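You operate a simulated robot arm through the tools that you are given. There is no shell and no other tool. Be economical: measure what you need, move in short steps, check, and stop when the job is done.

Carry out the task below with a simulated two-armed robot. There is one attempt and no reset: what you move stays moved.

TASK
Fetch the bobbin from the locked store and weigh it.
Fine: zero the empty scale before the bobbin goes on; leave it on the pan and the room door open. Set down upright: bobbin.

Only the result counts: the job must be done as asked and must still hold three seconds after the hand-in. Knocking over, shifting, dropping, spilling or breaking anything else fails it.

THE ROBOT
Two 7-joint arms with two-finger parallel grippers on one trunk, on a base that drives. Base frame: it is fixed to the floor where the robot stands at the start and does not move with it; the origin is under the middle of the robot, x ahead of it, y to its left, z up. Units: mm, rad, N and s.
The left shoulder is at the start at [38, 168, 1057], the right one opposite. Places, roughly: bobbin [500, -1500, 500]; core [-1500, -2250, 1250]; door lock [-2200, -1900, 1100]; room door [-1800, -1900, 1100]; scale button [500, -100, 800]; scale knob [500, -200, 800]; top of the scale pan [600, -200, 800]. Payload 1.57 kg a hand.
The TCP of each hand is the grasp point between the finger pads, 30 mm short of the fingertips. In the tool frame z runs along the fingers and y along their closing line. Largest opening 80 mm; finger width 17, thickness 12; the body of the gripper, 40 by 82 mm, starts 80 mm behind the TCP.
Orientation is told as [roll, pitch, yaw] about the base's x, y, z axes, in that order, counted from this pose: with the fingers straight down and closing along the base's y, the tool's x points along the base's -x, its y along +y and its z along -z.

THE INTERFACE
- The arms move only by the tool move_arm. It takes "left_motion", "right_motion" or both (then of equal length, played together; a hand with none holds still); each is a list of rows, each an object (a shift or turn left out is 0, a gripper value left out holds the last) with "slide": the shift along the base's x, y, z in mm, a list of three; "angular": the turn, a rotation vector about the base's x, y, z in rad, a list of three; "fingers": the finger opening in mm, from 0 to 80. In form: [{"slide": [tx, ty, tz], "angular": [wx, wy, wz], "fingers": fingers}, ...]. A call has 1 to 20 rows; each row is the pose to reach, as a shift and turn from the pose commanded when the call began. Each row takes 0.2 s and may step no farther than 50 mm and 0.15 rad from the row before; otherwise, or with a gripper value out of range, the whole call is refused. Where a pose cannot be reached the arm comes as near as it can. A force on the tool above 40 N (or 10 N above the force at the start of the call, whichever is more), or a blocked arm, ends the call early, and 0.2 s more pass. The fingers move at their own pace (about 45 mm/s each) and stop on an object; they squeeze with about 39 N. The grip force told is the motor's: it shows also when the fingers shut on nothing. Time passes only in rows, and 0.2 s behind the last, so rows that repeat a pose let the fingers close. The reply holds the time, the measured pose of the TCP, the force on the tool along the base axes, the opening and the grip force, in the units named above and with some noise, with the torque about the TCP (base axes, N m) and any sound that the robot's microphone picked up.
- Cameras (640 x 400 px; columns grow to the right, rows downward): "scene" is now at [108.3, -21.5, 1268.6]; the picture's right is [-0.23, -0.97, -0.00], its down [-0.55, 0.13, -0.82] and it looks along [0.80, -0.19, -0.57] (base axes); focal length 292 px, centre (320, 200). "left" rides on the left gripper at [72, 7, -122] in its tool frame; the picture's right is [-0.09, 1.00, 0.00], its down [-0.84, -0.08, -0.54] and it looks along [-0.54, -0.05, 0.84] (tool axes); focal length 238 px, centre (320, 200). "right" rides on the right gripper at [72, -7, -122] in its tool frame; the picture's right is [0.09, 1.00, 0.00], its down [-0.84, 0.08, -0.54] and it looks along [-0.54, 0.05, 0.84] (tool axes); focal length 238 px, centre (320, 200). There is no depth. A picture from a camera that has moved, and an enlarged one, comes with that camera's place and axes in the base frame and with its lens.
- camera(camera): a new picture of that camera. No time passes.
- raise_lower(by): slides the trunk up (or, below 0, down) by that many mm; the arms and the scene camera ride with it, the base frame stays. It gives what a move gives, with no picture.
- base_move(legs): drives the robot by 1 to 6 legs, each [ahead, left, turn to the left] in mm, mm and rad, along the robot's own axes; the way and the turn of a leg run together, so that a leg with both is an arc; at most 1500 mm and 3.142 rad a leg. The arms and the cameras ride along, it lands a little off, and it stops where it bumps. It gives what a move gives.
- turn_head(pan, tilt): turns the head with the scene camera to pan (to the left, within 1.396 rad either way) and tilt (down, from -0.506 to 1.204), counted from straight ahead of the robot. It gives what a move gives.
- zoom(camera, box): a new picture of the part [left, top, right, bottom] of that camera's present view, enlarged. No time passes.
- finish_job(): hands the job in; it is judged then, once.

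Work in short steps. Places have to be worked out from the pictures, the camera data and where the tool is seen: move nearer, look again, correct. Check each grasp and each placing, and mend what went wrong. You have 120 turns and 88 pictures in all, those below and enlarged ones among them. Open the grippers and draw the arms clear of the work before you hand the job in, unless the task says otherwise; then end with one line.

The tools are called after ">>>" by a JSON object that holds its "name" and its "arguments". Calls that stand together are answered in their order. move_arm: Moves the arms, as the interface text tells. Its arguments: {"type":"object","properties":{"left_motion":{"type":"array","items":{"type":"object","properties":{"slide":{"type":"array","items":{"type":"number"}},"angular":{"type":"array","items":{"type":"number"}},"fingers":{"type":"number"}}}},"right_motion":{"type":"array","items":{"type":"object","properties":{"slide":{"type":"array","items":{"type":"number"}},"angular":{"type":"array","items":{"type":"number"}},"fingers":{"type":"number"}}}}},"required":[]} The other tools are called the same way: raise_lower (by) slides the trunk up or down; base_move (legs) drives the base; turn_head (pan, tilt) turns the head that bears the scene camera; camera (camera) takes a picture; zoom (camera, box) takes an enlarged picture of a part of a camera's view; finish_job () hands the job in.

At the start:

```text
clock: 0.0
left_eef_pos: [321.5, 100.3, 1005.8]
left_tcp_rot: [0.0, -0.011, 0.003]
left_ft_force: [0.2, -0.2, -0.3]
left_moment: [-0.01, 0.0, 0.03]
left_finger_gap: 79.9
left_grasp_force: 0.0
right_eef_pos: [425.4, -330.2, 1092.6]
right_tcp_rot: [0.0, -0.014, 0.001]
right_ft_force: [0.0, 0.1, -0.4]
right_moment: [0.0, 0.03, 0.0]
right_finger_gap: 80.0
right_grasp_force: 0.0
trunk travel left (down, up): [-225.0, 218.0]
robot x, y, heading: [-2.7, -4.0, 0.001]
head pan, tilt: [-0.234, 0.618]
```

scene: 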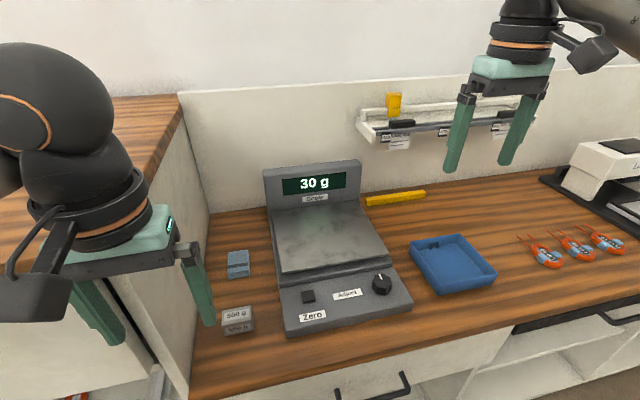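
right: 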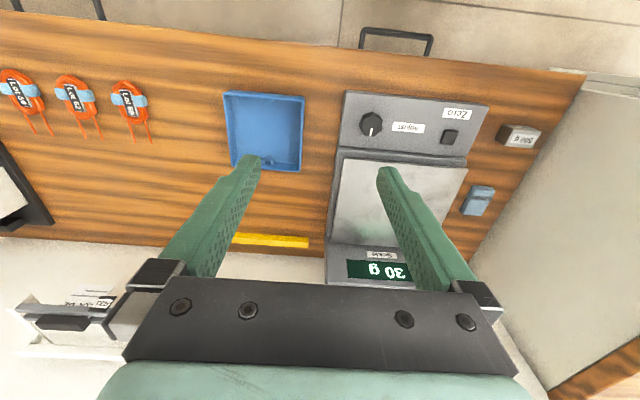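
left: 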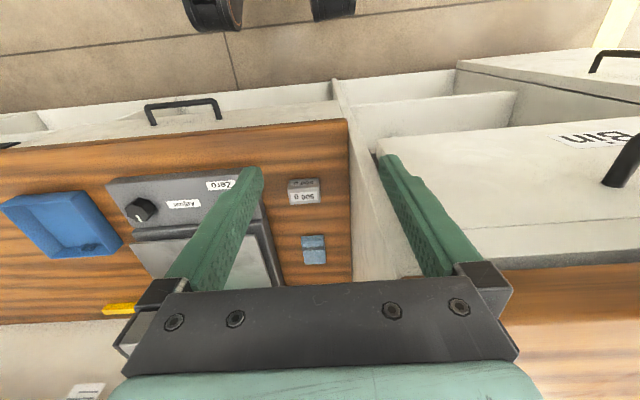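

The scale shows 30 g with an empty pan, a Zero button and an Adjust knob. I look around to find the store, the bobbin, the door and the lock.

>>> {"name": "zoom", "arguments": {"camera": "scene", "box": [200, 140, 520, 340]}}

>>> {"name": "turn_head", "arguments": {"pan": -1.3, "tilt": 0.4}}

>>> {"name": "camera", "arguments": {"camera": "scene"}}

```text
2.00 times, centred on (360, 240) of scene
camera zoom: at [108.3, -21.5, 1268.6], right [-0.23, -0.97, 0.0], down [-0.55, 0.13, -0.82], along [0.8, -0.19, -0.57], focal length 584 px, centre (240, 120)
```

zoom: 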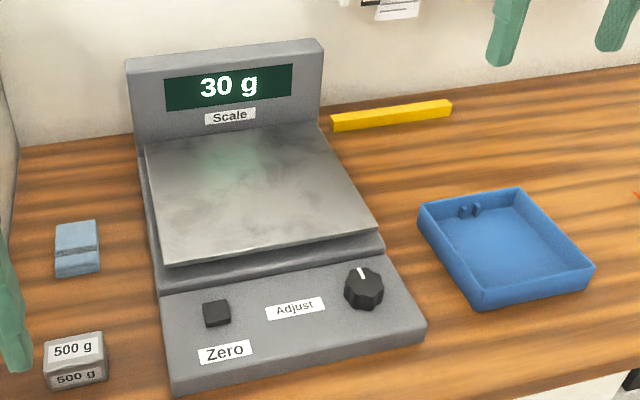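

```text
clock: 1.3
left_eef_pos: [322.5, 100.3, 1005.0]
left_tcp_rot: [0.0, -0.013, 0.006]
left_ft_force: [0.0, 0.0, 0.5]
left_moment: [0.0, -0.03, 0.0]
left_finger_gap: 79.8
left_grasp_force: 0.0
right_eef_pos: [427.0, -330.5, 1091.8]
right_tcp_rot: [0.001, -0.014, 0.002]
right_ft_force: [-0.6, -0.3, 0.2]
right_moment: [0.04, -0.01, -0.02]
right_finger_gap: 79.7
right_grasp_force: 0.1
trunk travel left (down, up): [-225.0, 218.0]
robot x, y, heading: [-0.8, 0.7, 0.004]
head pan, tilt: [-1.3, 0.4]
```

```text
83 pictures are left
camera scene: at [48.1, -91.3, 1287.4], right [-0.96, -0.27, -0.01], down [-0.09, 0.38, -0.92], along [0.25, -0.89, -0.39], focal length 292 px, centre (320, 200)
```

scene: 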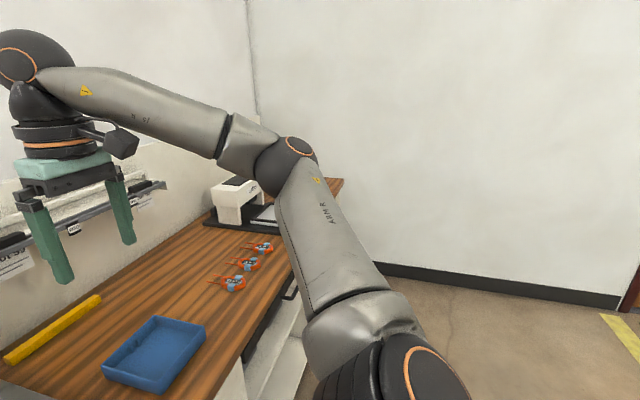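

I need the layout to the right and behind. I zoom on the orange objects, then back away a little and turn right.

>>> {"name": "zoom", "arguments": {"camera": "right", "box": [0, 40, 200, 165]}}

>>> {"name": "base_move", "arguments": {"legs": [[-400, 0, 0], [0, 0, -1.57]]}}

>>> {"name": "turn_head", "arguments": {"pan": 0.3, "tilt": 0.4}}

>>> {"name": "camera", "arguments": {"camera": "scene"}}

>>> {"name": "turn_head", "arguments": {"pan": -1.0, "tilt": 0.3}}

>>> {"name": "camera", "arguments": {"camera": "scene"}}

```text
3.20 times, centred on (100, 102) of right
camera zoom: at [353.1, -337.8, 1211.8], right [-0.09, 1.0, 0.0], down [0.83, 0.08, 0.55], along [0.55, 0.05, -0.83], focal length 763 px, centre (1024, 512)
```

zoom: 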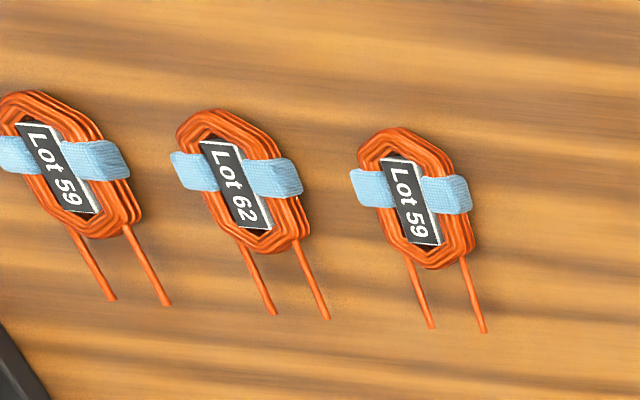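

```text
clock: 7.7
left_eef_pos: [-310.2, -335.1, 1001.0]
left_tcp_rot: [0.0, 0.003, -1.585]
left_ft_force: [0.0, 0.4, 0.2]
left_moment: [-0.03, -0.01, 0.02]
left_finger_gap: 79.7
left_grasp_force: 0.1
right_eef_pos: [-741.1, -433.7, 1086.6]
right_tcp_rot: [0.001, -0.001, -1.586]
right_ft_force: [0.0, 0.4, -0.5]
right_moment: [-0.01, 0.03, -0.02]
right_finger_gap: 79.7
right_grasp_force: 0.1
trunk travel left (down, up): [-225.0, 218.0]
robot x, y, heading: [-397.6, -0.4, -1.589]
head pan, tilt: [-1.3, 0.4]
```

```text
clock: 9.3
left_eef_pos: [-308.4, -335.8, 1000.6]
left_tcp_rot: [-0.001, 0.002, -1.586]
left_ft_force: [0.5, 0.9, -0.3]
left_moment: [-0.02, -0.01, -0.01]
left_finger_gap: 80.0
left_grasp_force: 0.1
right_eef_pos: [-740.5, -433.9, 1086.3]
right_tcp_rot: [0.001, 0.002, -1.589]
right_ft_force: [-0.4, 0.3, 0.4]
right_moment: [0.0, 0.0, 0.0]
right_finger_gap: 80.1
right_grasp_force: 0.0
trunk travel left (down, up): [-225.0, 218.0]
robot x, y, heading: [-404.3, 2.6, -1.589]
head pan, tilt: [0.3, 0.4]
```

```text
81 pictures are left
camera scene: at [-380.3, -130.6, 1286.6], right [-0.96, -0.28, 0.0], down [-0.11, 0.37, -0.92], along [0.26, -0.88, -0.39], focal length 292 px, centre (320, 200)
```

scene: 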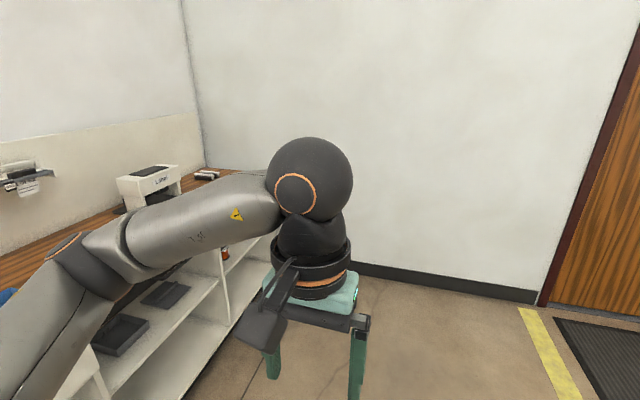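

```text
clock: 10.8
left_eef_pos: [-309.6, -335.2, 1001.7]
left_tcp_rot: [0.0, 0.004, -1.585]
left_ft_force: [-0.2, 1.3, 0.0]
left_moment: [0.03, 0.01, 0.02]
left_finger_gap: 79.9
left_grasp_force: 0.1
right_eef_pos: [-741.5, -434.2, 1085.9]
right_tcp_rot: [0.0, 0.0, -1.585]
right_ft_force: [-1.0, 1.0, -0.2]
right_moment: [0.0, -0.02, -0.02]
right_finger_gap: 79.7
right_grasp_force: 0.1
trunk travel left (down, up): [-225.0, 218.0]
robot x, y, heading: [-401.5, -3.6, -1.583]
head pan, tilt: [-1.0, 0.3]
```

```text
80 pictures are left
camera scene: at [-485.6, -90.9, 1295.9], right [-0.53, 0.85, 0.0], down [0.25, 0.16, -0.96], along [-0.81, -0.5, -0.3], focal length 292 px, centre (320, 200)
```

scene: 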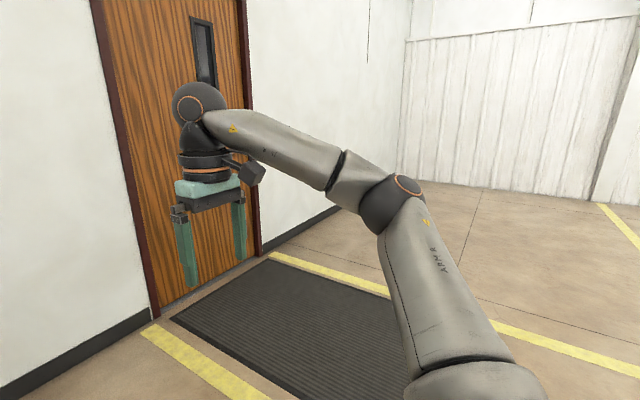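

The door is in the wall near y=-1900. I drive towards -y between bench and door and look at both the shelves under the bench and the door.

>>> {"name": "base_move", "arguments": {"legs": [[600, -200, 0]]}}

>>> {"name": "turn_head", "arguments": {"pan": 0.85, "tilt": 0.65}}

>>> {"name": "camera", "arguments": {"camera": "scene"}}

>>> {"name": "turn_head", "arguments": {"pan": -0.9, "tilt": 0.2}}

>>> {"name": "camera", "arguments": {"camera": "scene"}}

```text
clock: 14.3
left_eef_pos: [-513.7, -929.6, 1000.3]
left_tcp_rot: [-0.001, 0.003, -1.575]
left_ft_force: [0.0, -0.7, -0.7]
left_moment: [0.01, -0.02, 0.0]
left_finger_gap: 79.8
left_grasp_force: 0.1
right_eef_pos: [-943.0, -1032.4, 1086.0]
right_tcp_rot: [0.0, -0.001, -1.577]
right_ft_force: [0.2, -0.1, 0.9]
right_moment: [0.0, -0.01, 0.01]
right_finger_gap: 79.8
right_grasp_force: 0.1
trunk travel left (down, up): [-225.0, 218.0]
robot x, y, heading: [-609.5, -595.1, -1.577]
head pan, tilt: [-1.0, 0.3]
```

```text
clock: 16.2
left_eef_pos: [-511.9, -929.1, 1000.2]
left_tcp_rot: [0.001, 0.004, -1.574]
left_ft_force: [-0.1, 0.9, -0.6]
left_moment: [-0.02, -0.01, -0.01]
left_finger_gap: 79.9
left_grasp_force: 0.0
right_eef_pos: [-941.9, -1031.9, 1085.2]
right_tcp_rot: [0.0, 0.0, -1.576]
right_ft_force: [0.5, -0.6, 0.4]
right_moment: [-0.02, -0.01, -0.04]
right_finger_gap: 79.8
right_grasp_force: 0.2
trunk travel left (down, up): [-225.0, 218.0]
robot x, y, heading: [-610.7, -594.2, -1.58]
head pan, tilt: [0.85, 0.649]
```

```text
79 pictures are left
camera scene: at [-547.4, -694.4, 1264.1], right [-0.66, -0.75, 0.0], down [-0.45, 0.4, -0.8], along [0.6, -0.53, -0.6], focal length 292 px, centre (320, 200)
```

scene: 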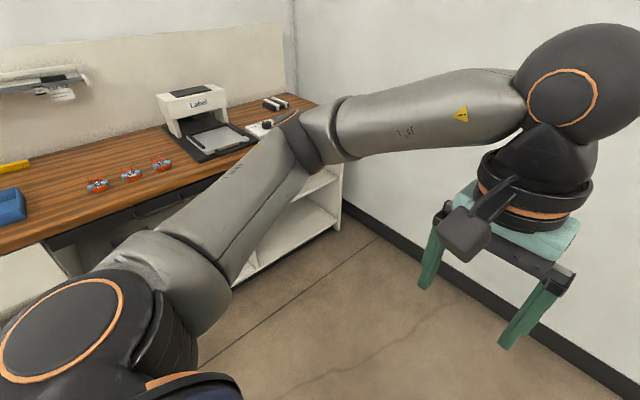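

```text
clock: 17.9
left_eef_pos: [-513.1, -929.2, 1000.2]
left_tcp_rot: [0.0, 0.004, -1.576]
left_ft_force: [-0.3, 0.0, 0.0]
left_moment: [0.01, 0.04, 0.02]
left_finger_gap: 79.8
left_grasp_force: 0.1
right_eef_pos: [-943.8, -1031.5, 1085.8]
right_tcp_rot: [0.0, 0.0, -1.576]
right_ft_force: [-0.5, 0.9, 0.7]
right_moment: [0.01, 0.01, 0.01]
right_finger_gap: 80.0
right_grasp_force: 0.1
trunk travel left (down, up): [-225.0, 218.0]
robot x, y, heading: [-607.7, -593.2, -1.578]
head pan, tilt: [-0.901, 0.201]
```

```text
78 pictures are left
camera scene: at [-685.6, -694.3, 1305.2], right [-0.62, 0.79, 0.0], down [0.16, 0.12, -0.98], along [-0.77, -0.6, -0.2], focal length 292 px, centre (320, 200)
```

scene: 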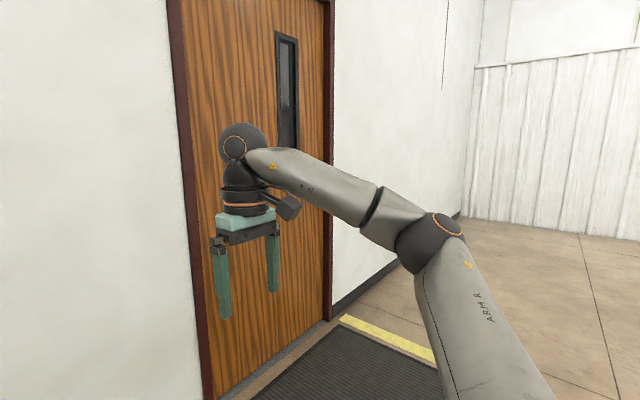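

The arm hides the handle, and the shelf needs a square look. I face the shelf part of the bench from a distance first.

>>> {"name": "base_move", "arguments": {"legs": [[0, 0, 1.57], [200, -600, 0]]}}

>>> {"name": "turn_head", "arguments": {"pan": -0.1, "tilt": 0.75}}

>>> {"name": "camera", "arguments": {"camera": "scene"}}

```text
clock: 25.3
left_eef_pos: [-80.7, -1096.5, 1000.6]
left_tcp_rot: [0.0, 0.005, 0.008]
left_ft_force: [-0.4, 0.3, 0.0]
left_moment: [0.0, 0.0, 0.0]
left_finger_gap: 79.9
left_grasp_force: 0.2
right_eef_pos: [27.6, -1525.0, 1086.0]
right_tcp_rot: [0.002, 0.0, 0.006]
right_ft_force: [-0.4, -0.1, 0.0]
right_moment: [0.0, -0.03, -0.03]
right_finger_gap: 79.7
right_grasp_force: 0.1
trunk travel left (down, up): [-225.0, 218.0]
robot x, y, heading: [-413.2, -1196.2, -0.0]
head pan, tilt: [-0.901, 0.201]
```

```text
clock: 26.4
left_eef_pos: [-79.8, -1096.6, 1001.3]
left_tcp_rot: [0.001, 0.004, 0.006]
left_ft_force: [0.4, 0.1, 0.2]
left_moment: [-0.01, 0.01, 0.02]
left_finger_gap: 79.9
left_grasp_force: 0.0
right_eef_pos: [27.1, -1525.1, 1085.2]
right_tcp_rot: [0.0, -0.001, 0.005]
right_ft_force: [-0.1, -0.4, -0.9]
right_moment: [-0.02, -0.01, 0.0]
right_finger_gap: 80.0
right_grasp_force: 0.1
trunk travel left (down, up): [-225.0, 218.0]
robot x, y, heading: [-413.5, -1194.9, 0.008]
head pan, tilt: [-0.099, 0.75]
```

```text
77 pictures are left
camera scene: at [-292.8, -1206.0, 1255.6], right [-0.09, -1.0, 0.0], down [-0.68, 0.06, -0.73], along [0.73, -0.07, -0.68], focal length 292 px, centre (320, 200)
```

scene: 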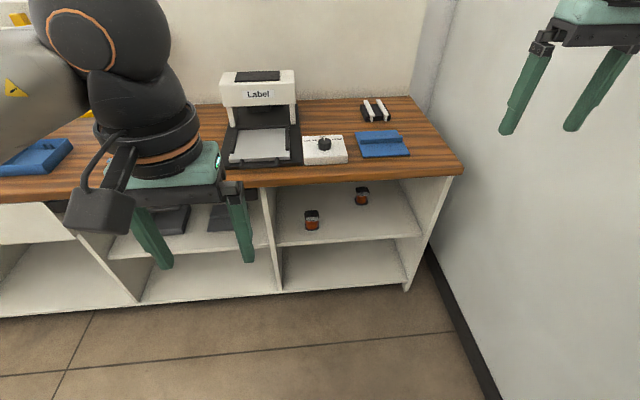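

>>> {"name": "zoom", "arguments": {"camera": "scene", "box": [260, 160, 420, 260]}}

>>> {"name": "zoom", "arguments": {"camera": "scene", "box": [210, 60, 440, 204]}}

```text
4.00 times, centred on (340, 210) of scene
camera zoom: at [-292.8, -1206.0, 1255.6], right [-0.09, -1.0, 0.0], down [-0.68, 0.06, -0.73], along [0.73, -0.07, -0.68], focal length 1168 px, centre (240, 160)
```

zoom: 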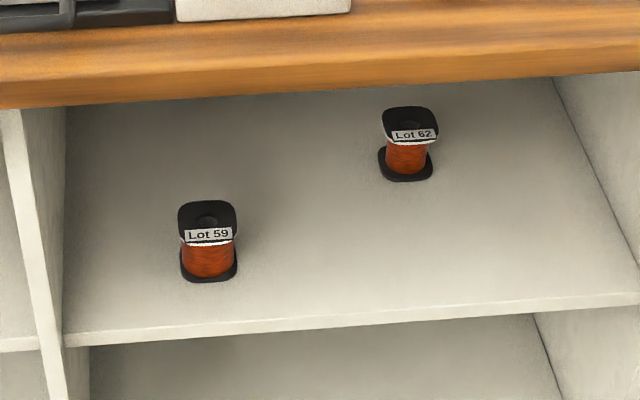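

```text
2.78 times, centred on (325, 132) of scene
camera zoom: at [-292.8, -1206.0, 1255.6], right [-0.09, -1.0, 0.0], down [-0.68, 0.06, -0.73], along [0.73, -0.07, -0.68], focal length 811 px, centre (306, 389)
```

zoom: 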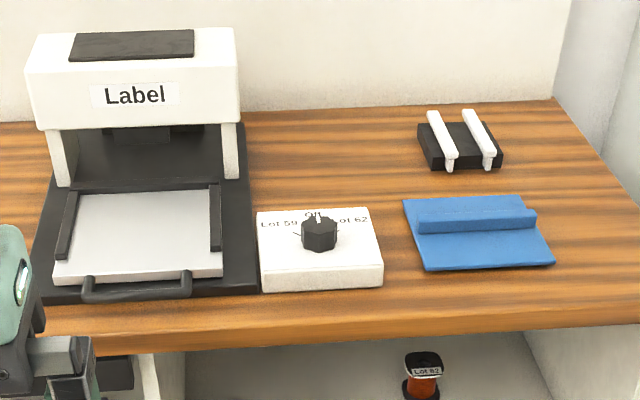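

Two bobbins sit in the open shelf (Lot 59, Lot 62); the locked store must be behind the door. I drive to face the door and lock.

>>> {"name": "base_move", "arguments": {"legs": [[0, 0, -1.57], [-250, -1450, 0]]}}

>>> {"name": "turn_head", "arguments": {"pan": 0.0, "tilt": 0.2}}

>>> {"name": "camera", "arguments": {"camera": "scene"}}

```text
clock: 37.6
left_eef_pos: [-1765.2, -1253.5, 1002.8]
left_tcp_rot: [0.002, 0.002, -1.592]
left_ft_force: [0.0, 0.2, 0.4]
left_moment: [-0.02, -0.02, 0.03]
left_finger_gap: 79.9
left_grasp_force: 0.1
right_eef_pos: [-2196.7, -1349.5, 1086.4]
right_tcp_rot: [0.0, 0.002, -1.594]
right_ft_force: [0.4, 1.1, 0.4]
right_moment: [0.0, -0.04, 0.02]
right_finger_gap: 79.9
right_grasp_force: 0.0
trunk travel left (down, up): [-225.0, 218.0]
robot x, y, heading: [-1852.7, -916.4, -1.591]
head pan, tilt: [-0.099, 0.75]
```

```text
clock: 38.6
left_eef_pos: [-1765.0, -1252.9, 1000.9]
left_tcp_rot: [0.001, 0.002, -1.591]
left_ft_force: [0.4, -0.3, 0.5]
left_moment: [-0.02, 0.04, -0.01]
left_finger_gap: 80.0
left_grasp_force: 0.1
right_eef_pos: [-2196.5, -1349.6, 1085.7]
right_tcp_rot: [0.0, 0.001, -1.593]
right_ft_force: [-0.1, -0.2, -0.2]
right_moment: [0.0, 0.0, -0.01]
right_finger_gap: 80.0
right_grasp_force: 0.2
trunk travel left (down, up): [-225.0, 218.0]
robot x, y, heading: [-1859.5, -918.7, -1.594]
head pan, tilt: [0.0, 0.201]
```

```text
74 pictures are left
camera scene: at [-1861.7, -1052.7, 1305.1], right [-1.0, 0.02, 0.0], down [0.0, 0.2, -0.98], along [-0.02, -0.98, -0.2], focal length 292 px, centre (320, 200)
```

scene: 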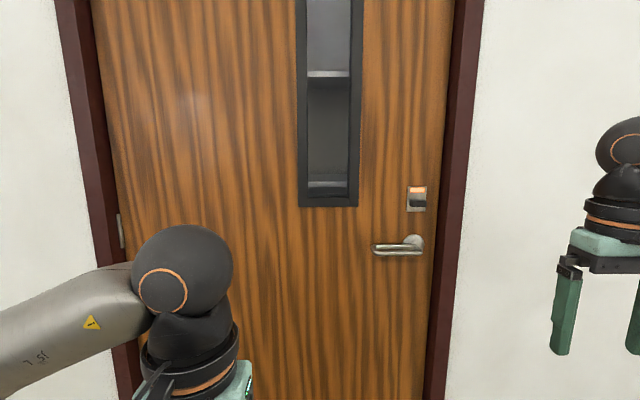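

The door's hinge shows on the left; lever handle and a lock are at the right. I zoom on the lock and the handle.

>>> {"name": "zoom", "arguments": {"camera": "scene", "box": [360, 170, 456, 266]}}

>>> {"name": "zoom", "arguments": {"camera": "scene", "box": [90, 190, 150, 260]}}

>>> {"name": "zoom", "arguments": {"camera": "scene", "box": [280, 0, 380, 210]}}

```text
4.17 times, centred on (408, 218) of scene
camera zoom: at [-1861.7, -1052.7, 1305.1], right [-1.0, 0.02, 0.0], down [0.0, 0.2, -0.98], along [-0.02, -0.98, -0.2], focal length 1217 px, centre (-47, 125)
```

zoom: 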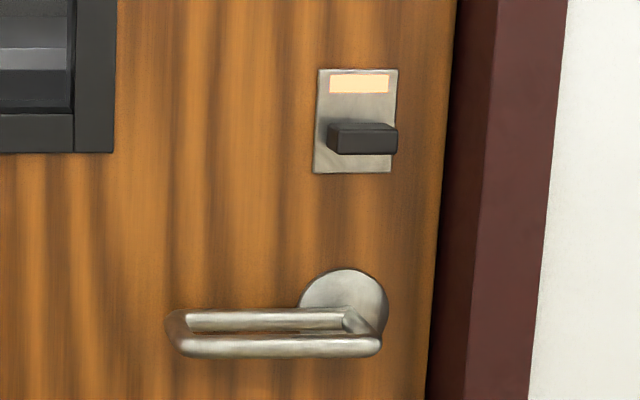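

```text
5.71 times, centred on (120, 225) of scene
camera zoom: at [-1861.7, -1052.7, 1305.1], right [-1.0, 0.02, 0.0], down [0.0, 0.2, -0.98], along [-0.02, -0.98, -0.2], focal length 1668 px, centre (1463, 57)
```

zoom: 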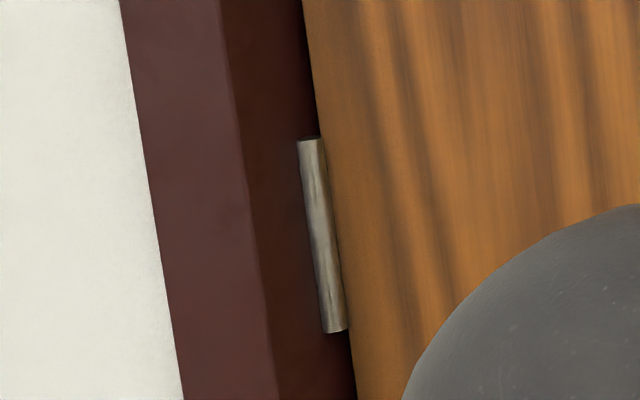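

```text
1.90 times, centred on (330, 105) of scene
camera zoom: at [-1861.7, -1052.7, 1305.1], right [-1.0, 0.02, 0.0], down [0.0, 0.2, -0.98], along [-0.02, -0.98, -0.2], focal length 556 px, centre (301, 381)
```

zoom: 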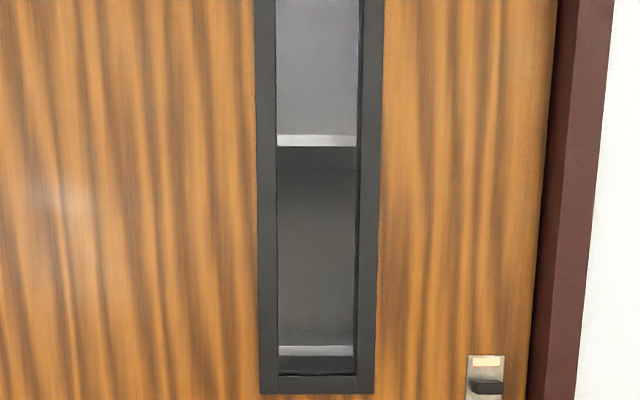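

The thumb-turn is horizontal with an orange strip (locked), at about (-2168, -1900, 1124); the lever is around z≈1000 with its hub at x≈-2160. I tilt the right hand to point forward towards the door.

>>> {"name": "move_arm", "arguments": {"right_motion": [{"slide": [0, -10, 0], "angular": [-0.143, 0, 0], "fingers": 50}, {"slide": [0, -20, 0], "angular": [-0.286, 0, 0]}, {"slide": [0, -30, 0], "angular": [-0.428, 0, 0]}, {"slide": [0, -40, 0], "angular": [-0.571, 0, 0]}, {"slide": [0, -50, 0], "angular": [-0.714, 0, 0]}, {"slide": [0, -60, 0], "angular": [-0.857, 0, 0]}, {"slide": [0, -70, 0], "angular": [-0.999, 0, 0]}, {"slide": [0, -80, 0], "angular": [-1.142, 0, 0]}, {"slide": [0, -90, 0], "angular": [-1.285, 0, 0]}, {"slide": [0, -100, 0], "angular": [-1.428, 0, 0]}, {"slide": [0, -110, 0], "angular": [-1.571, 0, 0]}, {"slide": [0, -110, 0], "angular": [-1.571, 0, 0]}]}}

>>> {"name": "camera", "arguments": {"camera": "right"}}

```text
clock: 41.2
left_eef_pos: [-1764.6, -1254.6, 1001.0]
left_tcp_rot: [0.0, 0.003, -1.591]
left_ft_force: [0.0, 0.0, 0.5]
left_moment: [0.01, 0.05, -0.02]
left_finger_gap: 80.1
left_grasp_force: 0.1
right_eef_pos: [-2196.3, -1459.4, 1086.7]
right_tcp_rot: [1.73, -1.548, 2.98]
right_ft_force: [-0.1, 0.5, 0.3]
right_moment: [0.0, 0.01, -0.02]
right_finger_gap: 50.0
right_grasp_force: 0.1
trunk travel left (down, up): [-225.0, 218.0]
robot x, y, heading: [-1855.5, -921.5, -1.593]
head pan, tilt: [0.0, 0.201]
```

```text
70 pictures are left
camera right: at [-2202.0, -1338.1, 1013.3], right [1.0, 0.0, -0.07], down [0.06, 0.55, 0.84], along [0.04, -0.84, 0.54], focal length 238 px, centre (320, 200)
```

right: 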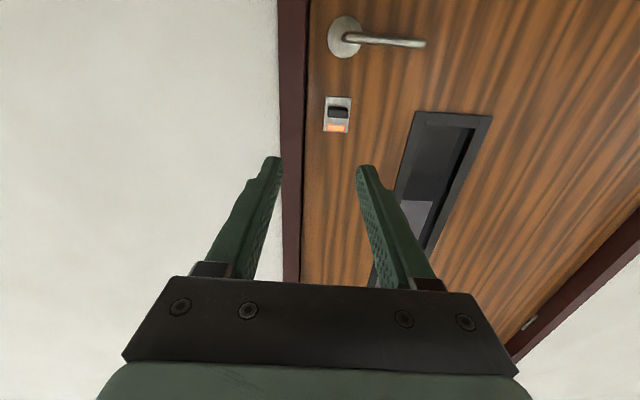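

Triangulated: thumb-turn at about (-2156, -1862, 1130); lever bar from x≈-2155 to -2025 at y≈-1845, z≈993. I roll the right hand so that it closes vertically and shift the base right a bit.

>>> {"name": "move_arm", "arguments": {"right_motion": [{"angular": [0, -0.143, 0]}, {"angular": [0, -0.286, 0]}, {"angular": [0, -0.428, 0]}, {"angular": [0, -0.571, 0]}, {"angular": [0, -0.714, 0]}, {"angular": [0, -0.857, 0]}, {"angular": [0, -0.999, 0]}, {"angular": [0, -1.142, 0]}, {"angular": [0, -1.285, 0]}, {"angular": [0, -1.428, 0]}, {"angular": [0, -1.571, 0]}, {"angular": [0, -1.571, 0]}]}}

>>> {"name": "base_move", "arguments": {"legs": [[0, -100, 0.02]]}}

>>> {"name": "camera", "arguments": {"camera": "right"}}

```text
clock: 43.8
left_eef_pos: [-1765.0, -1253.4, 1001.3]
left_tcp_rot: [-0.001, 0.004, -1.593]
left_ft_force: [-0.6, -0.4, -0.4]
left_moment: [0.02, 0.0, 0.0]
left_finger_gap: 79.9
left_grasp_force: 0.2
right_eef_pos: [-2197.3, -1458.7, 1086.6]
right_tcp_rot: [1.572, 0.024, 3.141]
right_ft_force: [-0.4, 0.0, 0.0]
right_moment: [0.01, 0.0, 0.01]
right_finger_gap: 50.1
right_grasp_force: 0.1
trunk travel left (down, up): [-225.0, 218.0]
robot x, y, heading: [-1854.5, -919.3, -1.595]
head pan, tilt: [0.0, 0.201]
```

```text
clock: 44.9
left_eef_pos: [-1859.3, -1250.1, 1001.9]
left_tcp_rot: [0.001, 0.004, -1.571]
left_ft_force: [0.5, -0.4, -0.2]
left_moment: [0.02, 0.04, -0.01]
left_finger_gap: 80.2
left_grasp_force: 0.0
right_eef_pos: [-2286.7, -1464.5, 1086.4]
right_tcp_rot: [1.569, 0.024, -3.123]
right_ft_force: [0.4, 0.0, -0.1]
right_moment: [0.02, 0.02, -0.02]
right_finger_gap: 50.0
right_grasp_force: 0.0
trunk travel left (down, up): [-225.0, 218.0]
robot x, y, heading: [-1955.4, -919.5, -1.576]
head pan, tilt: [0.0, 0.201]
```

```text
69 pictures are left
camera right: at [-2218.1, -1341.4, 1080.0], right [0.07, 0.0, 1.0], down [-0.85, 0.53, 0.06], along [-0.52, -0.85, 0.04], focal length 238 px, centre (320, 200)
```

right: 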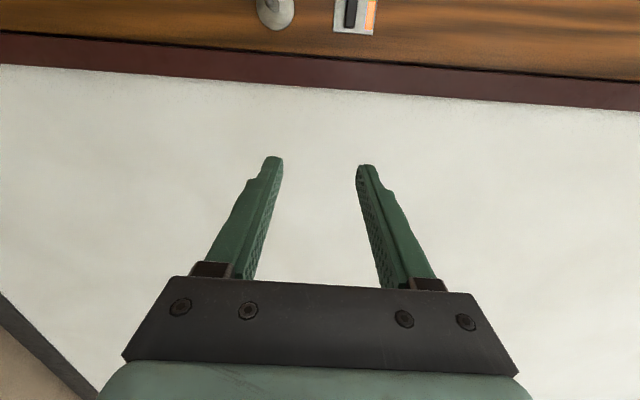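

Move the hand level with the thumb-turn, drive 280 forward, and look.

>>> {"name": "move_arm", "arguments": {"right_motion": [{"slide": [45, 0, 15], "angular": [0, -0.024, -0.018]}, {"slide": [90, 0, 30], "angular": [0, -0.024, -0.018]}, {"slide": [131, 0, 44], "angular": [0, -0.024, -0.018]}, {"slide": [131, 0, 44], "angular": [0, -0.024, -0.018]}]}}

>>> {"name": "base_move", "arguments": {"legs": [[280, 0, 0]]}}

>>> {"name": "camera", "arguments": {"camera": "right"}}

>>> {"name": "turn_head", "arguments": {"pan": -0.3, "tilt": 0.3}}

>>> {"name": "camera", "arguments": {"camera": "scene"}}

```text
clock: 45.9
left_eef_pos: [-1859.4, -1250.3, 1000.9]
left_tcp_rot: [-0.002, 0.003, -1.572]
left_ft_force: [0.1, -0.8, -0.3]
left_moment: [0.05, -0.01, 0.02]
left_finger_gap: 80.1
left_grasp_force: 0.0
right_eef_pos: [-2153.3, -1463.2, 1130.9]
right_tcp_rot: [1.564, 0.092, -3.127]
right_ft_force: [-0.3, -0.3, -2.4]
right_moment: [-0.29, 0.05, 0.06]
right_finger_gap: 50.1
right_grasp_force: 0.1
right hand out of reach, approached as far as the arm can: row 1, 2
trunk travel left (down, up): [-225.0, 218.0]
robot x, y, heading: [-1956.3, -917.1, -1.575]
head pan, tilt: [0.0, 0.201]
```

```text
clock: 47.9
left_eef_pos: [-1858.3, -1535.7, 1002.7]
left_tcp_rot: [0.0, 0.005, -1.572]
left_ft_force: [-0.6, -0.2, -1.1]
left_moment: [0.01, -0.03, 0.0]
left_finger_gap: 80.0
left_grasp_force: 0.1
right_eef_pos: [-2158.3, -1748.3, 1132.4]
right_tcp_rot: [1.571, 0.047, -3.141]
right_ft_force: [0.5, -0.3, 0.1]
right_moment: [-0.03, -0.02, -0.02]
right_finger_gap: 50.2
right_grasp_force: 0.0
trunk travel left (down, up): [-225.0, 218.0]
robot x, y, heading: [-1956.7, -1199.2, -1.577]
head pan, tilt: [0.0, 0.201]
```

```text
68 pictures are left
camera right: at [-2086.8, -1627.2, 1127.6], right [0.05, 0.0, 1.0], down [-0.84, 0.54, 0.04], along [-0.54, -0.84, 0.02], focal length 238 px, centre (320, 200)
```

right: 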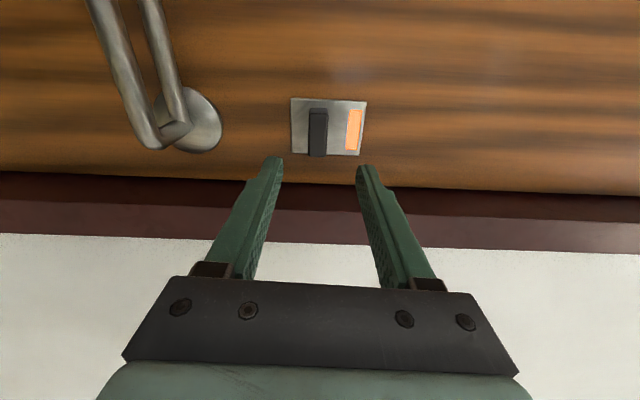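

```text
clock: 48.7
left_eef_pos: [-1860.3, -1535.5, 1002.6]
left_tcp_rot: [-0.001, 0.001, -1.574]
left_ft_force: [-0.3, 0.7, -0.2]
left_moment: [0.03, -0.01, 0.01]
left_finger_gap: 80.0
left_grasp_force: 0.0
right_eef_pos: [-2158.1, -1748.0, 1131.7]
right_tcp_rot: [1.571, 0.047, -3.141]
right_ft_force: [0.0, 0.1, 0.0]
right_moment: [0.01, 0.01, 0.03]
right_finger_gap: 49.8
right_grasp_force: 0.1
trunk travel left (down, up): [-225.0, 218.0]
robot x, y, heading: [-1957.9, -1204.2, -1.572]
head pan, tilt: [-0.3, 0.3]
```

```text
67 pictures are left
camera scene: at [-1988.2, -1332.3, 1295.9], right [-0.95, 0.3, 0.0], down [0.09, 0.28, -0.96], along [-0.28, -0.91, -0.3], focal length 292 px, centre (320, 200)
```

scene: 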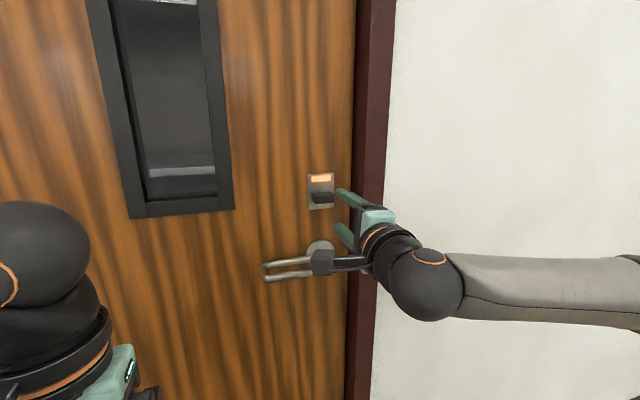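

The thumb-turn lies between the fingers' line of advance (z≈1128, x≈-2157). I advance 97 mm and close on it.

>>> {"name": "move_arm", "arguments": {"right_motion": [{"slide": [0, -35, -2]}, {"slide": [0, -70, -4]}, {"slide": [0, -97, -4]}, {"slide": [0, -97, -4]}, {"slide": [0, -97, -4], "fingers": 0}, {"slide": [0, -97, -4], "fingers": 0}, {"slide": [0, -97, -4], "fingers": 0}, {"slide": [0, -97, -4], "fingers": 0}]}}

>>> {"name": "camera", "arguments": {"camera": "right"}}

```text
clock: 50.5
left_eef_pos: [-1861.7, -1534.2, 1001.6]
left_tcp_rot: [0.002, 0.0, -1.572]
left_ft_force: [0.3, 0.9, -0.2]
left_moment: [-0.02, 0.0, 0.02]
left_finger_gap: 80.3
left_grasp_force: 0.0
right_eef_pos: [-2176.9, -1841.5, 1141.9]
right_tcp_rot: [1.573, 0.05, 3.13]
right_ft_force: [-14.8, 8.7, 9.7]
right_moment: [0.49, -0.1, 0.0]
right_finger_gap: 10.2
right_grasp_force: 27.6
right hand out of reach, approached as far as the arm can: row 2, 3, 4, 5, 6, 7, 8
trunk travel left (down, up): [-225.0, 218.0]
robot x, y, heading: [-1960.6, -1200.5, -1.574]
head pan, tilt: [-0.3, 0.3]
```

```text
66 pictures are left
camera right: at [-2104.8, -1721.9, 1137.5], right [0.04, 0.0, 1.0], down [-0.83, 0.55, 0.03], along [-0.55, -0.84, 0.02], focal length 238 px, centre (320, 200)
```

right: 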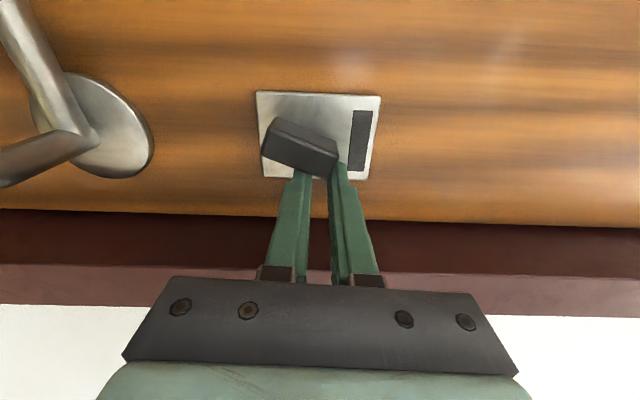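

The knob has already turned partly (indicator dark now) although the arm ran out of reach and caught only its end. I release, back off, drive nearer, and regrip aligned with the bar.

>>> {"name": "move_arm", "arguments": {"right_motion": [{"fingers": 60}, {"fingers": 60}, {"slide": [0, 40, 0], "fingers": 60}, {"slide": [0, 80, 0]}, {"slide": [0, 110, 0]}, {"slide": [0, 110, 0]}]}}

>>> {"name": "base_move", "arguments": {"legs": [[110, 0, 0]]}}

>>> {"name": "camera", "arguments": {"camera": "right"}}

```text
clock: 51.9
left_eef_pos: [-1860.4, -1535.1, 1001.3]
left_tcp_rot: [-0.001, 0.004, -1.573]
left_ft_force: [0.0, -0.2, 0.1]
left_moment: [0.0, -0.05, 0.01]
left_finger_gap: 79.9
left_grasp_force: 0.0
right_eef_pos: [-2173.0, -1734.7, 1140.0]
right_tcp_rot: [1.57, 0.046, -3.143]
right_ft_force: [-0.1, 0.6, -0.6]
right_moment: [-0.01, 0.01, -0.01]
right_finger_gap: 59.9
right_grasp_force: 0.0
trunk travel left (down, up): [-225.0, 218.0]
robot x, y, heading: [-1955.6, -1198.6, -1.571]
head pan, tilt: [-0.3, 0.3]
```

```text
clock: 53.2
left_eef_pos: [-1861.1, -1644.8, 1000.3]
left_tcp_rot: [0.0, 0.003, -1.573]
left_ft_force: [0.4, -0.6, -0.8]
left_moment: [0.03, 0.03, -0.01]
left_finger_gap: 80.1
left_grasp_force: 0.1
right_eef_pos: [-2175.0, -1841.4, 1138.1]
right_tcp_rot: [1.572, 0.044, 3.139]
right_ft_force: [0.2, 0.4, 0.6]
right_moment: [0.02, 0.04, 0.0]
right_finger_gap: 60.2
right_grasp_force: 0.1
trunk travel left (down, up): [-225.0, 218.0]
robot x, y, heading: [-1961.3, -1311.7, -1.573]
head pan, tilt: [-0.3, 0.3]
stopped in leg 1: the force on the tool passed its limit (the readings are from after the stop); the commanded pose is now the measured one
```

```text
65 pictures are left
camera right: at [-2102.2, -1719.8, 1134.4], right [0.05, 0.0, 1.0], down [-0.84, 0.54, 0.04], along [-0.54, -0.84, 0.03], focal length 238 px, centre (320, 200)
```

right: 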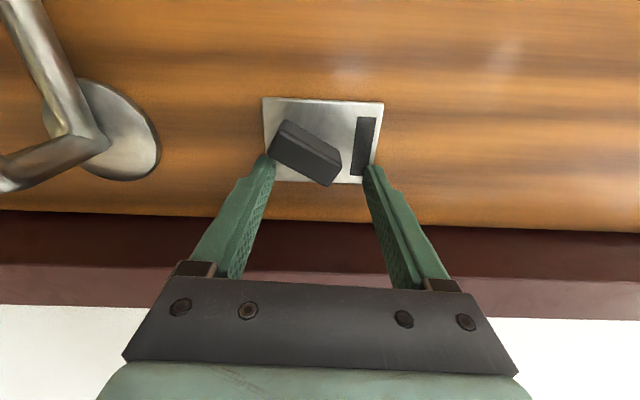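

The bar is now at ~45°, centred at about (-2158, 1130). I back off, centre, roll 0.75 rad, come in again, grip, and turn the rest.

>>> {"name": "move_arm", "arguments": {"right_motion": [{"slide": [0, 45, 0]}, {"slide": [8, 60, -3], "angular": [0, 0.15, 0]}, {"slide": [17, 60, -7], "angular": [0, 0.3, 0]}, {"slide": [17, 60, -7], "angular": [0, 0.45, 0]}, {"slide": [17, 60, -7], "angular": [0, 0.6, 0]}, {"slide": [17, 60, -7], "angular": [0, 0.75, 0]}, {"slide": [17, 60, -7], "angular": [0, 0.75, 0]}]}}

>>> {"name": "camera", "arguments": {"camera": "right"}}

```text
clock: 54.8
left_eef_pos: [-1861.7, -1645.0, 1001.1]
left_tcp_rot: [0.002, 0.003, -1.574]
left_ft_force: [0.6, 0.3, -0.1]
left_moment: [0.0, 0.03, 0.03]
left_finger_gap: 80.2
left_grasp_force: 0.1
right_eef_pos: [-2157.0, -1781.6, 1131.7]
right_tcp_rot: [1.573, -0.705, 3.142]
right_ft_force: [-0.4, 0.4, -0.9]
right_moment: [-0.02, -0.02, -0.03]
right_finger_gap: 60.4
right_grasp_force: 0.0
trunk travel left (down, up): [-225.0, 218.0]
robot x, y, heading: [-1959.4, -1312.8, -1.577]
head pan, tilt: [-0.3, 0.3]
```

```text
64 pictures are left
camera right: at [-2107.4, -1660.2, 1079.1], right [0.72, 0.0, 0.7], down [-0.59, 0.54, 0.6], along [-0.38, -0.84, 0.39], focal length 238 px, centre (320, 200)
```

right: 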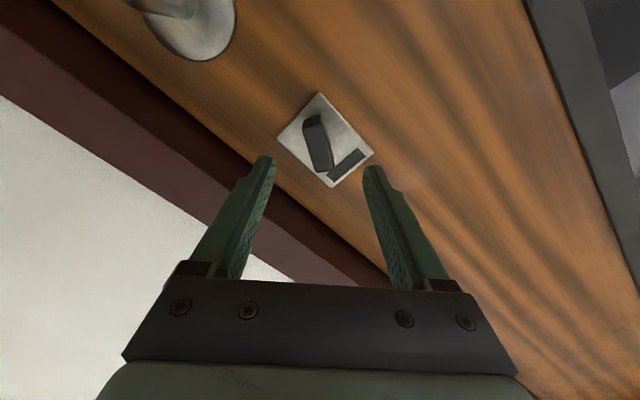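

Aligned. Advance, close, and turn on.

>>> {"name": "move_arm", "arguments": {"right_motion": [{"slide": [0, -40, 0]}, {"slide": [0, -57, 0]}, {"slide": [0, -57, 0], "fingers": 0}, {"slide": [0, -57, 0]}, {"slide": [0, -57, 0]}, {"slide": [0, -57, 0], "angular": [0, 0.13, 0]}, {"slide": [0, -57, 0], "angular": [0, 0.26, 0]}, {"slide": [0, -57, 0], "angular": [0, 0.39, 0]}, {"slide": [0, -57, 0], "angular": [0, 0.52, 0]}, {"slide": [0, -57, 0], "angular": [0, 0.65, 0]}, {"slide": [0, -57, 0], "angular": [0, 0.78, 0]}, {"slide": [0, -57, 0], "angular": [0, 0.9, 0]}, {"slide": [0, -57, 0], "angular": [0, 0.9, 0]}]}}

>>> {"name": "camera", "arguments": {"camera": "right"}}

```text
clock: 57.6
left_eef_pos: [-1860.6, -1645.4, 1001.6]
left_tcp_rot: [0.0, 0.003, -1.574]
left_ft_force: [-0.4, -0.4, -0.5]
left_moment: [0.01, -0.02, 0.03]
left_finger_gap: 80.0
left_grasp_force: 0.0
right_eef_pos: [-2156.2, -1840.2, 1132.0]
right_tcp_rot: [-1.57, -1.538, 0.003]
right_ft_force: [1.5, -1.3, -1.7]
right_moment: [0.6, -0.72, -0.46]
right_finger_gap: 18.0
right_grasp_force: 32.9
trunk travel left (down, up): [-225.0, 218.0]
robot x, y, heading: [-1960.1, -1310.2, -1.571]
head pan, tilt: [-0.3, 0.3]
```

```text
63 pictures are left
camera right: at [-2166.3, -1716.9, 1058.9], right [0.99, 0.0, -0.13], down [0.1, 0.54, 0.83], along [0.07, -0.84, 0.54], focal length 238 px, centre (320, 200)
```

right: 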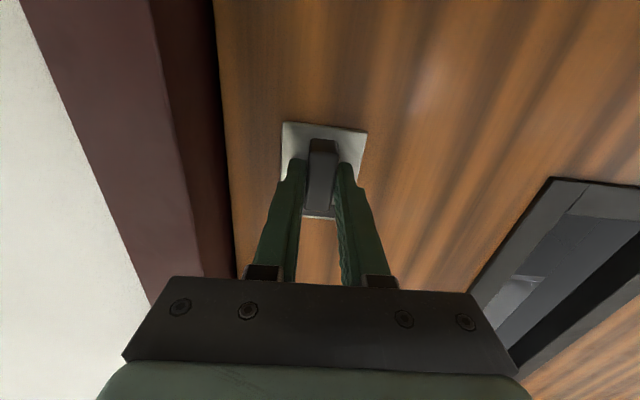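

The bar is vertical now. Release, back off, and check the indicator.

>>> {"name": "move_arm", "arguments": {"right_motion": [{"fingers": 60}, {"fingers": 60}, {"slide": [0, 40, 0]}, {"slide": [0, 80, 0]}, {"slide": [0, 110, 0]}]}}

>>> {"name": "camera", "arguments": {"camera": "scene"}}

```text
clock: 58.8
left_eef_pos: [-1860.9, -1644.9, 1000.6]
left_tcp_rot: [-0.001, 0.004, -1.573]
left_ft_force: [-0.1, 0.4, 0.0]
left_moment: [0.0, 0.0, -0.01]
left_finger_gap: 80.2
left_grasp_force: 0.1
right_eef_pos: [-2152.2, -1765.0, 1144.5]
right_tcp_rot: [-1.581, -1.537, 0.01]
right_ft_force: [-0.8, -0.3, -0.6]
right_moment: [0.02, -0.03, 0.02]
right_finger_gap: 59.8
right_grasp_force: 0.0
right hand out of reach, approached as far as the arm can: row 4, 5
trunk travel left (down, up): [-225.0, 218.0]
robot x, y, heading: [-1956.4, -1312.3, -1.575]
head pan, tilt: [-0.3, 0.3]
```

```text
62 pictures are left
camera scene: at [-1988.8, -1441.2, 1295.9], right [-0.95, 0.3, 0.0], down [0.09, 0.28, -0.96], along [-0.29, -0.91, -0.3], focal length 292 px, centre (320, 200)
```

scene: 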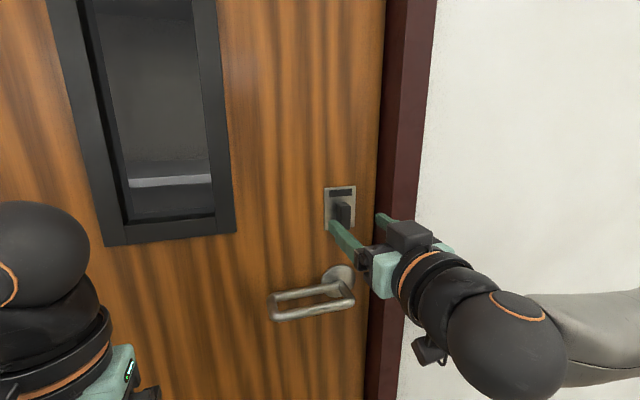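

The indicator went from orange to dark, so it should be unlocked. Back the base off a little, and roll the hand back so it closes vertically, lowered to the lever's height.

>>> {"name": "base_move", "arguments": {"legs": [[-130, 60, 0]]}}

>>> {"name": "move_arm", "arguments": {"right_motion": [{"slide": [0, 0, -14], "angular": [0, -0.14, 0], "fingers": 70}, {"slide": [0, 0, -28], "angular": [0, -0.28, 0]}, {"slide": [0, 0, -42], "angular": [0, -0.42, 0]}, {"slide": [0, 0, -56], "angular": [0, -0.56, 0]}, {"slide": [0, 0, -70], "angular": [0, -0.7, 0]}, {"slide": [0, 0, -84], "angular": [0, -0.84, 0]}, {"slide": [0, 0, -98], "angular": [0, -0.98, 0]}, {"slide": [0, 0, -112], "angular": [0, -1.12, 0]}, {"slide": [0, 0, -126], "angular": [0, -1.26, 0]}, {"slide": [0, 0, -140], "angular": [0, -1.4, 0]}, {"slide": [0, 0, -154], "angular": [0, -1.54, 0]}, {"slide": [0, 0, -154], "angular": [0, -1.58, 0]}, {"slide": [0, 0, -154], "angular": [0, -1.58, 0]}]}}

>>> {"name": "camera", "arguments": {"camera": "right"}}

```text
clock: 60.1
left_eef_pos: [-1800.3, -1516.2, 1001.3]
left_tcp_rot: [-0.002, 0.004, -1.57]
left_ft_force: [-0.1, 0.8, 0.2]
left_moment: [-0.04, -0.04, -0.01]
left_finger_gap: 80.2
left_grasp_force: 0.0
right_eef_pos: [-2090.3, -1637.1, 1145.5]
right_tcp_rot: [-1.589, -1.537, 0.023]
right_ft_force: [-0.4, 0.0, -0.2]
right_moment: [-0.03, -0.01, 0.02]
right_finger_gap: 60.2
right_grasp_force: 0.0
trunk travel left (down, up): [-225.0, 218.0]
robot x, y, heading: [-1900.9, -1180.7, -1.573]
head pan, tilt: [-0.3, 0.3]
```

```text
clock: 63.0
left_eef_pos: [-1801.1, -1516.3, 1000.8]
left_tcp_rot: [0.001, 0.003, -1.57]
left_ft_force: [-0.1, -0.2, 0.2]
left_moment: [0.01, 0.0, 0.02]
left_finger_gap: 79.9
left_grasp_force: 0.0
right_eef_pos: [-2038.6, -1634.4, 1010.1]
right_tcp_rot: [1.572, -0.022, 3.139]
right_ft_force: [0.4, -0.3, 0.3]
right_moment: [-0.01, -0.02, 0.02]
right_finger_gap: 70.0
right_grasp_force: 0.0
right hand out of reach, approached as far as the arm can: row 1, 2, 3, 4, 5, 6, 7, 8, 9, 10, 11, 12, 13
trunk travel left (down, up): [-225.0, 218.0]
robot x, y, heading: [-1899.0, -1185.9, -1.575]
head pan, tilt: [-0.3, 0.3]
```

```text
61 pictures are left
camera right: at [-1966.6, -1512.9, 1000.6], right [0.11, 0.0, 0.99], down [-0.83, 0.55, 0.1], along [-0.54, -0.84, 0.06], focal length 238 px, centre (320, 200)
```

right: 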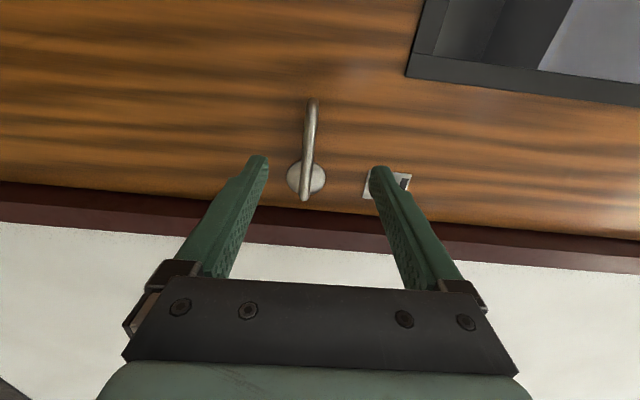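

The bar runs from x≈-2025 to -2150 at z≈998. Drive 120 forward and 20 right, then check the arm settles before the last advance.

>>> {"name": "base_move", "arguments": {"legs": [[120, -20, 0]]}}

>>> {"name": "move_arm", "arguments": {"right_motion": [{"slide": [0, 0, -11]}, {"slide": [0, -30, -11]}, {"slide": [0, -60, -11]}, {"slide": [0, -66, -11]}, {"slide": [0, -66, -11]}]}}

>>> {"name": "camera", "arguments": {"camera": "right"}}

```text
clock: 64.2
left_eef_pos: [-1820.7, -1637.0, 1000.4]
left_tcp_rot: [0.001, 0.005, -1.573]
left_ft_force: [-0.2, 0.1, -0.5]
left_moment: [0.0, 0.0, -0.01]
left_finger_gap: 80.1
left_grasp_force: 0.1
right_eef_pos: [-2060.1, -1753.6, 1009.7]
right_tcp_rot: [1.571, -0.024, 3.137]
right_ft_force: [0.0, 0.6, -0.2]
right_moment: [-0.02, 0.04, -0.03]
right_finger_gap: 70.0
right_grasp_force: 0.0
trunk travel left (down, up): [-225.0, 218.0]
robot x, y, heading: [-1917.1, -1300.4, -1.574]
head pan, tilt: [-0.3, 0.3]
```

```text
clock: 65.4
left_eef_pos: [-1820.0, -1636.0, 1001.6]
left_tcp_rot: [0.0, 0.003, -1.572]
left_ft_force: [1.2, 1.1, 0.0]
left_moment: [0.03, 0.0, 0.02]
left_finger_gap: 79.9
left_grasp_force: 0.1
right_eef_pos: [-2042.1, -1813.2, 1009.2]
right_tcp_rot: [1.569, -0.025, 3.132]
right_ft_force: [0.4, -0.1, -0.3]
right_moment: [0.04, 0.01, 0.0]
right_finger_gap: 70.0
right_grasp_force: 0.1
right hand out of reach, approached as far as the arm can: row 1, 2, 3, 4, 5
trunk travel left (down, up): [-225.0, 218.0]
robot x, y, heading: [-1917.7, -1305.1, -1.576]
head pan, tilt: [-0.3, 0.3]
```

```text
60 pictures are left
camera right: at [-1969.5, -1692.1, 999.4], right [0.12, 0.0, 0.99], down [-0.83, 0.55, 0.1], along [-0.55, -0.84, 0.06], focal length 238 px, centre (320, 200)
```

right: 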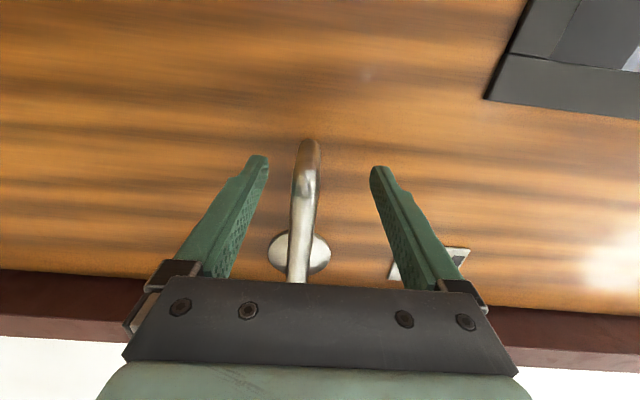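

The bar is between the fingers but the arm is at a limit; I lower the trunk 10 mm and shift the base 22 right instead, then close gently on the bar.

>>> {"name": "raise_lower", "arguments": {"by": -10}}

>>> {"name": "base_move", "arguments": {"legs": [[5, -22, 0]]}}

>>> {"name": "move_arm", "arguments": {"right_motion": [{"fingers": 0}, {"fingers": 0}, {"fingers": 0}, {"fingers": 0}, {"fingers": 0}]}}

>>> {"name": "camera", "arguments": {"camera": "right"}}

```text
clock: 66.0
left_eef_pos: [-1820.5, -1636.5, 990.3]
left_tcp_rot: [-0.001, 0.002, -1.572]
left_ft_force: [0.2, 1.4, 0.2]
left_moment: [-0.04, -0.02, -0.01]
left_finger_gap: 79.7
left_grasp_force: 0.0
right_eef_pos: [-2042.0, -1812.9, 999.4]
right_tcp_rot: [1.57, -0.026, 3.131]
right_ft_force: [-0.1, 0.7, -0.5]
right_moment: [-0.02, 0.0, -0.01]
right_finger_gap: 69.9
right_grasp_force: 0.0
trunk travel left (down, up): [-215.0, 228.0]
robot x, y, heading: [-1918.1, -1302.4, -1.577]
head pan, tilt: [-0.3, 0.3]
```

```text
clock: 66.8
left_eef_pos: [-1843.1, -1642.5, 990.9]
left_tcp_rot: [0.002, 0.003, -1.573]
left_ft_force: [0.2, -0.2, -0.3]
left_moment: [-0.02, -0.01, -0.01]
left_finger_gap: 80.3
left_grasp_force: 0.1
right_eef_pos: [-2064.8, -1817.7, 998.6]
right_tcp_rot: [1.569, -0.024, 3.132]
right_ft_force: [0.8, 0.4, -0.9]
right_moment: [0.0, -0.04, 0.0]
right_finger_gap: 70.3
right_grasp_force: 0.1
trunk travel left (down, up): [-215.0, 228.0]
robot x, y, heading: [-1941.8, -1307.4, -1.574]
head pan, tilt: [-0.3, 0.3]
```

```text
clock: 68.0
left_eef_pos: [-1843.5, -1641.6, 991.3]
left_tcp_rot: [0.0, 0.004, -1.573]
left_ft_force: [0.6, -0.4, -0.3]
left_moment: [0.02, -0.01, -0.02]
left_finger_gap: 80.0
left_grasp_force: 0.1
right_eef_pos: [-2065.5, -1818.5, 998.6]
right_tcp_rot: [1.569, -0.024, 3.132]
right_ft_force: [-0.3, 0.0, 0.2]
right_moment: [-0.01, -0.16, -0.02]
right_finger_gap: 16.1
right_grasp_force: 30.5
trunk travel left (down, up): [-215.0, 228.0]
robot x, y, heading: [-1941.5, -1310.7, -1.57]
head pan, tilt: [-0.3, 0.3]
```

```text
59 pictures are left
camera right: at [-1991.8, -1696.8, 989.4], right [0.12, 0.0, 0.99], down [-0.83, 0.55, 0.1], along [-0.55, -0.84, 0.06], focal length 238 px, centre (320, 200)
```

right: 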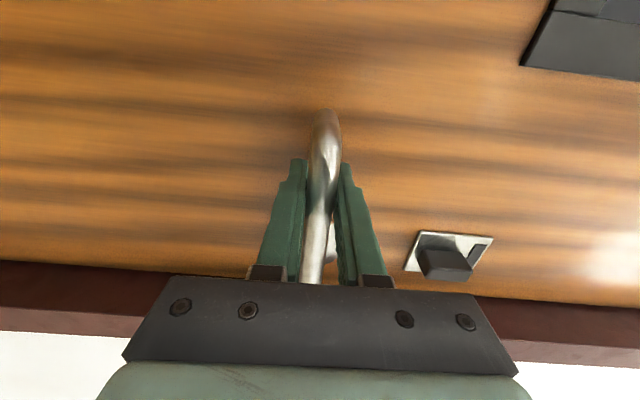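

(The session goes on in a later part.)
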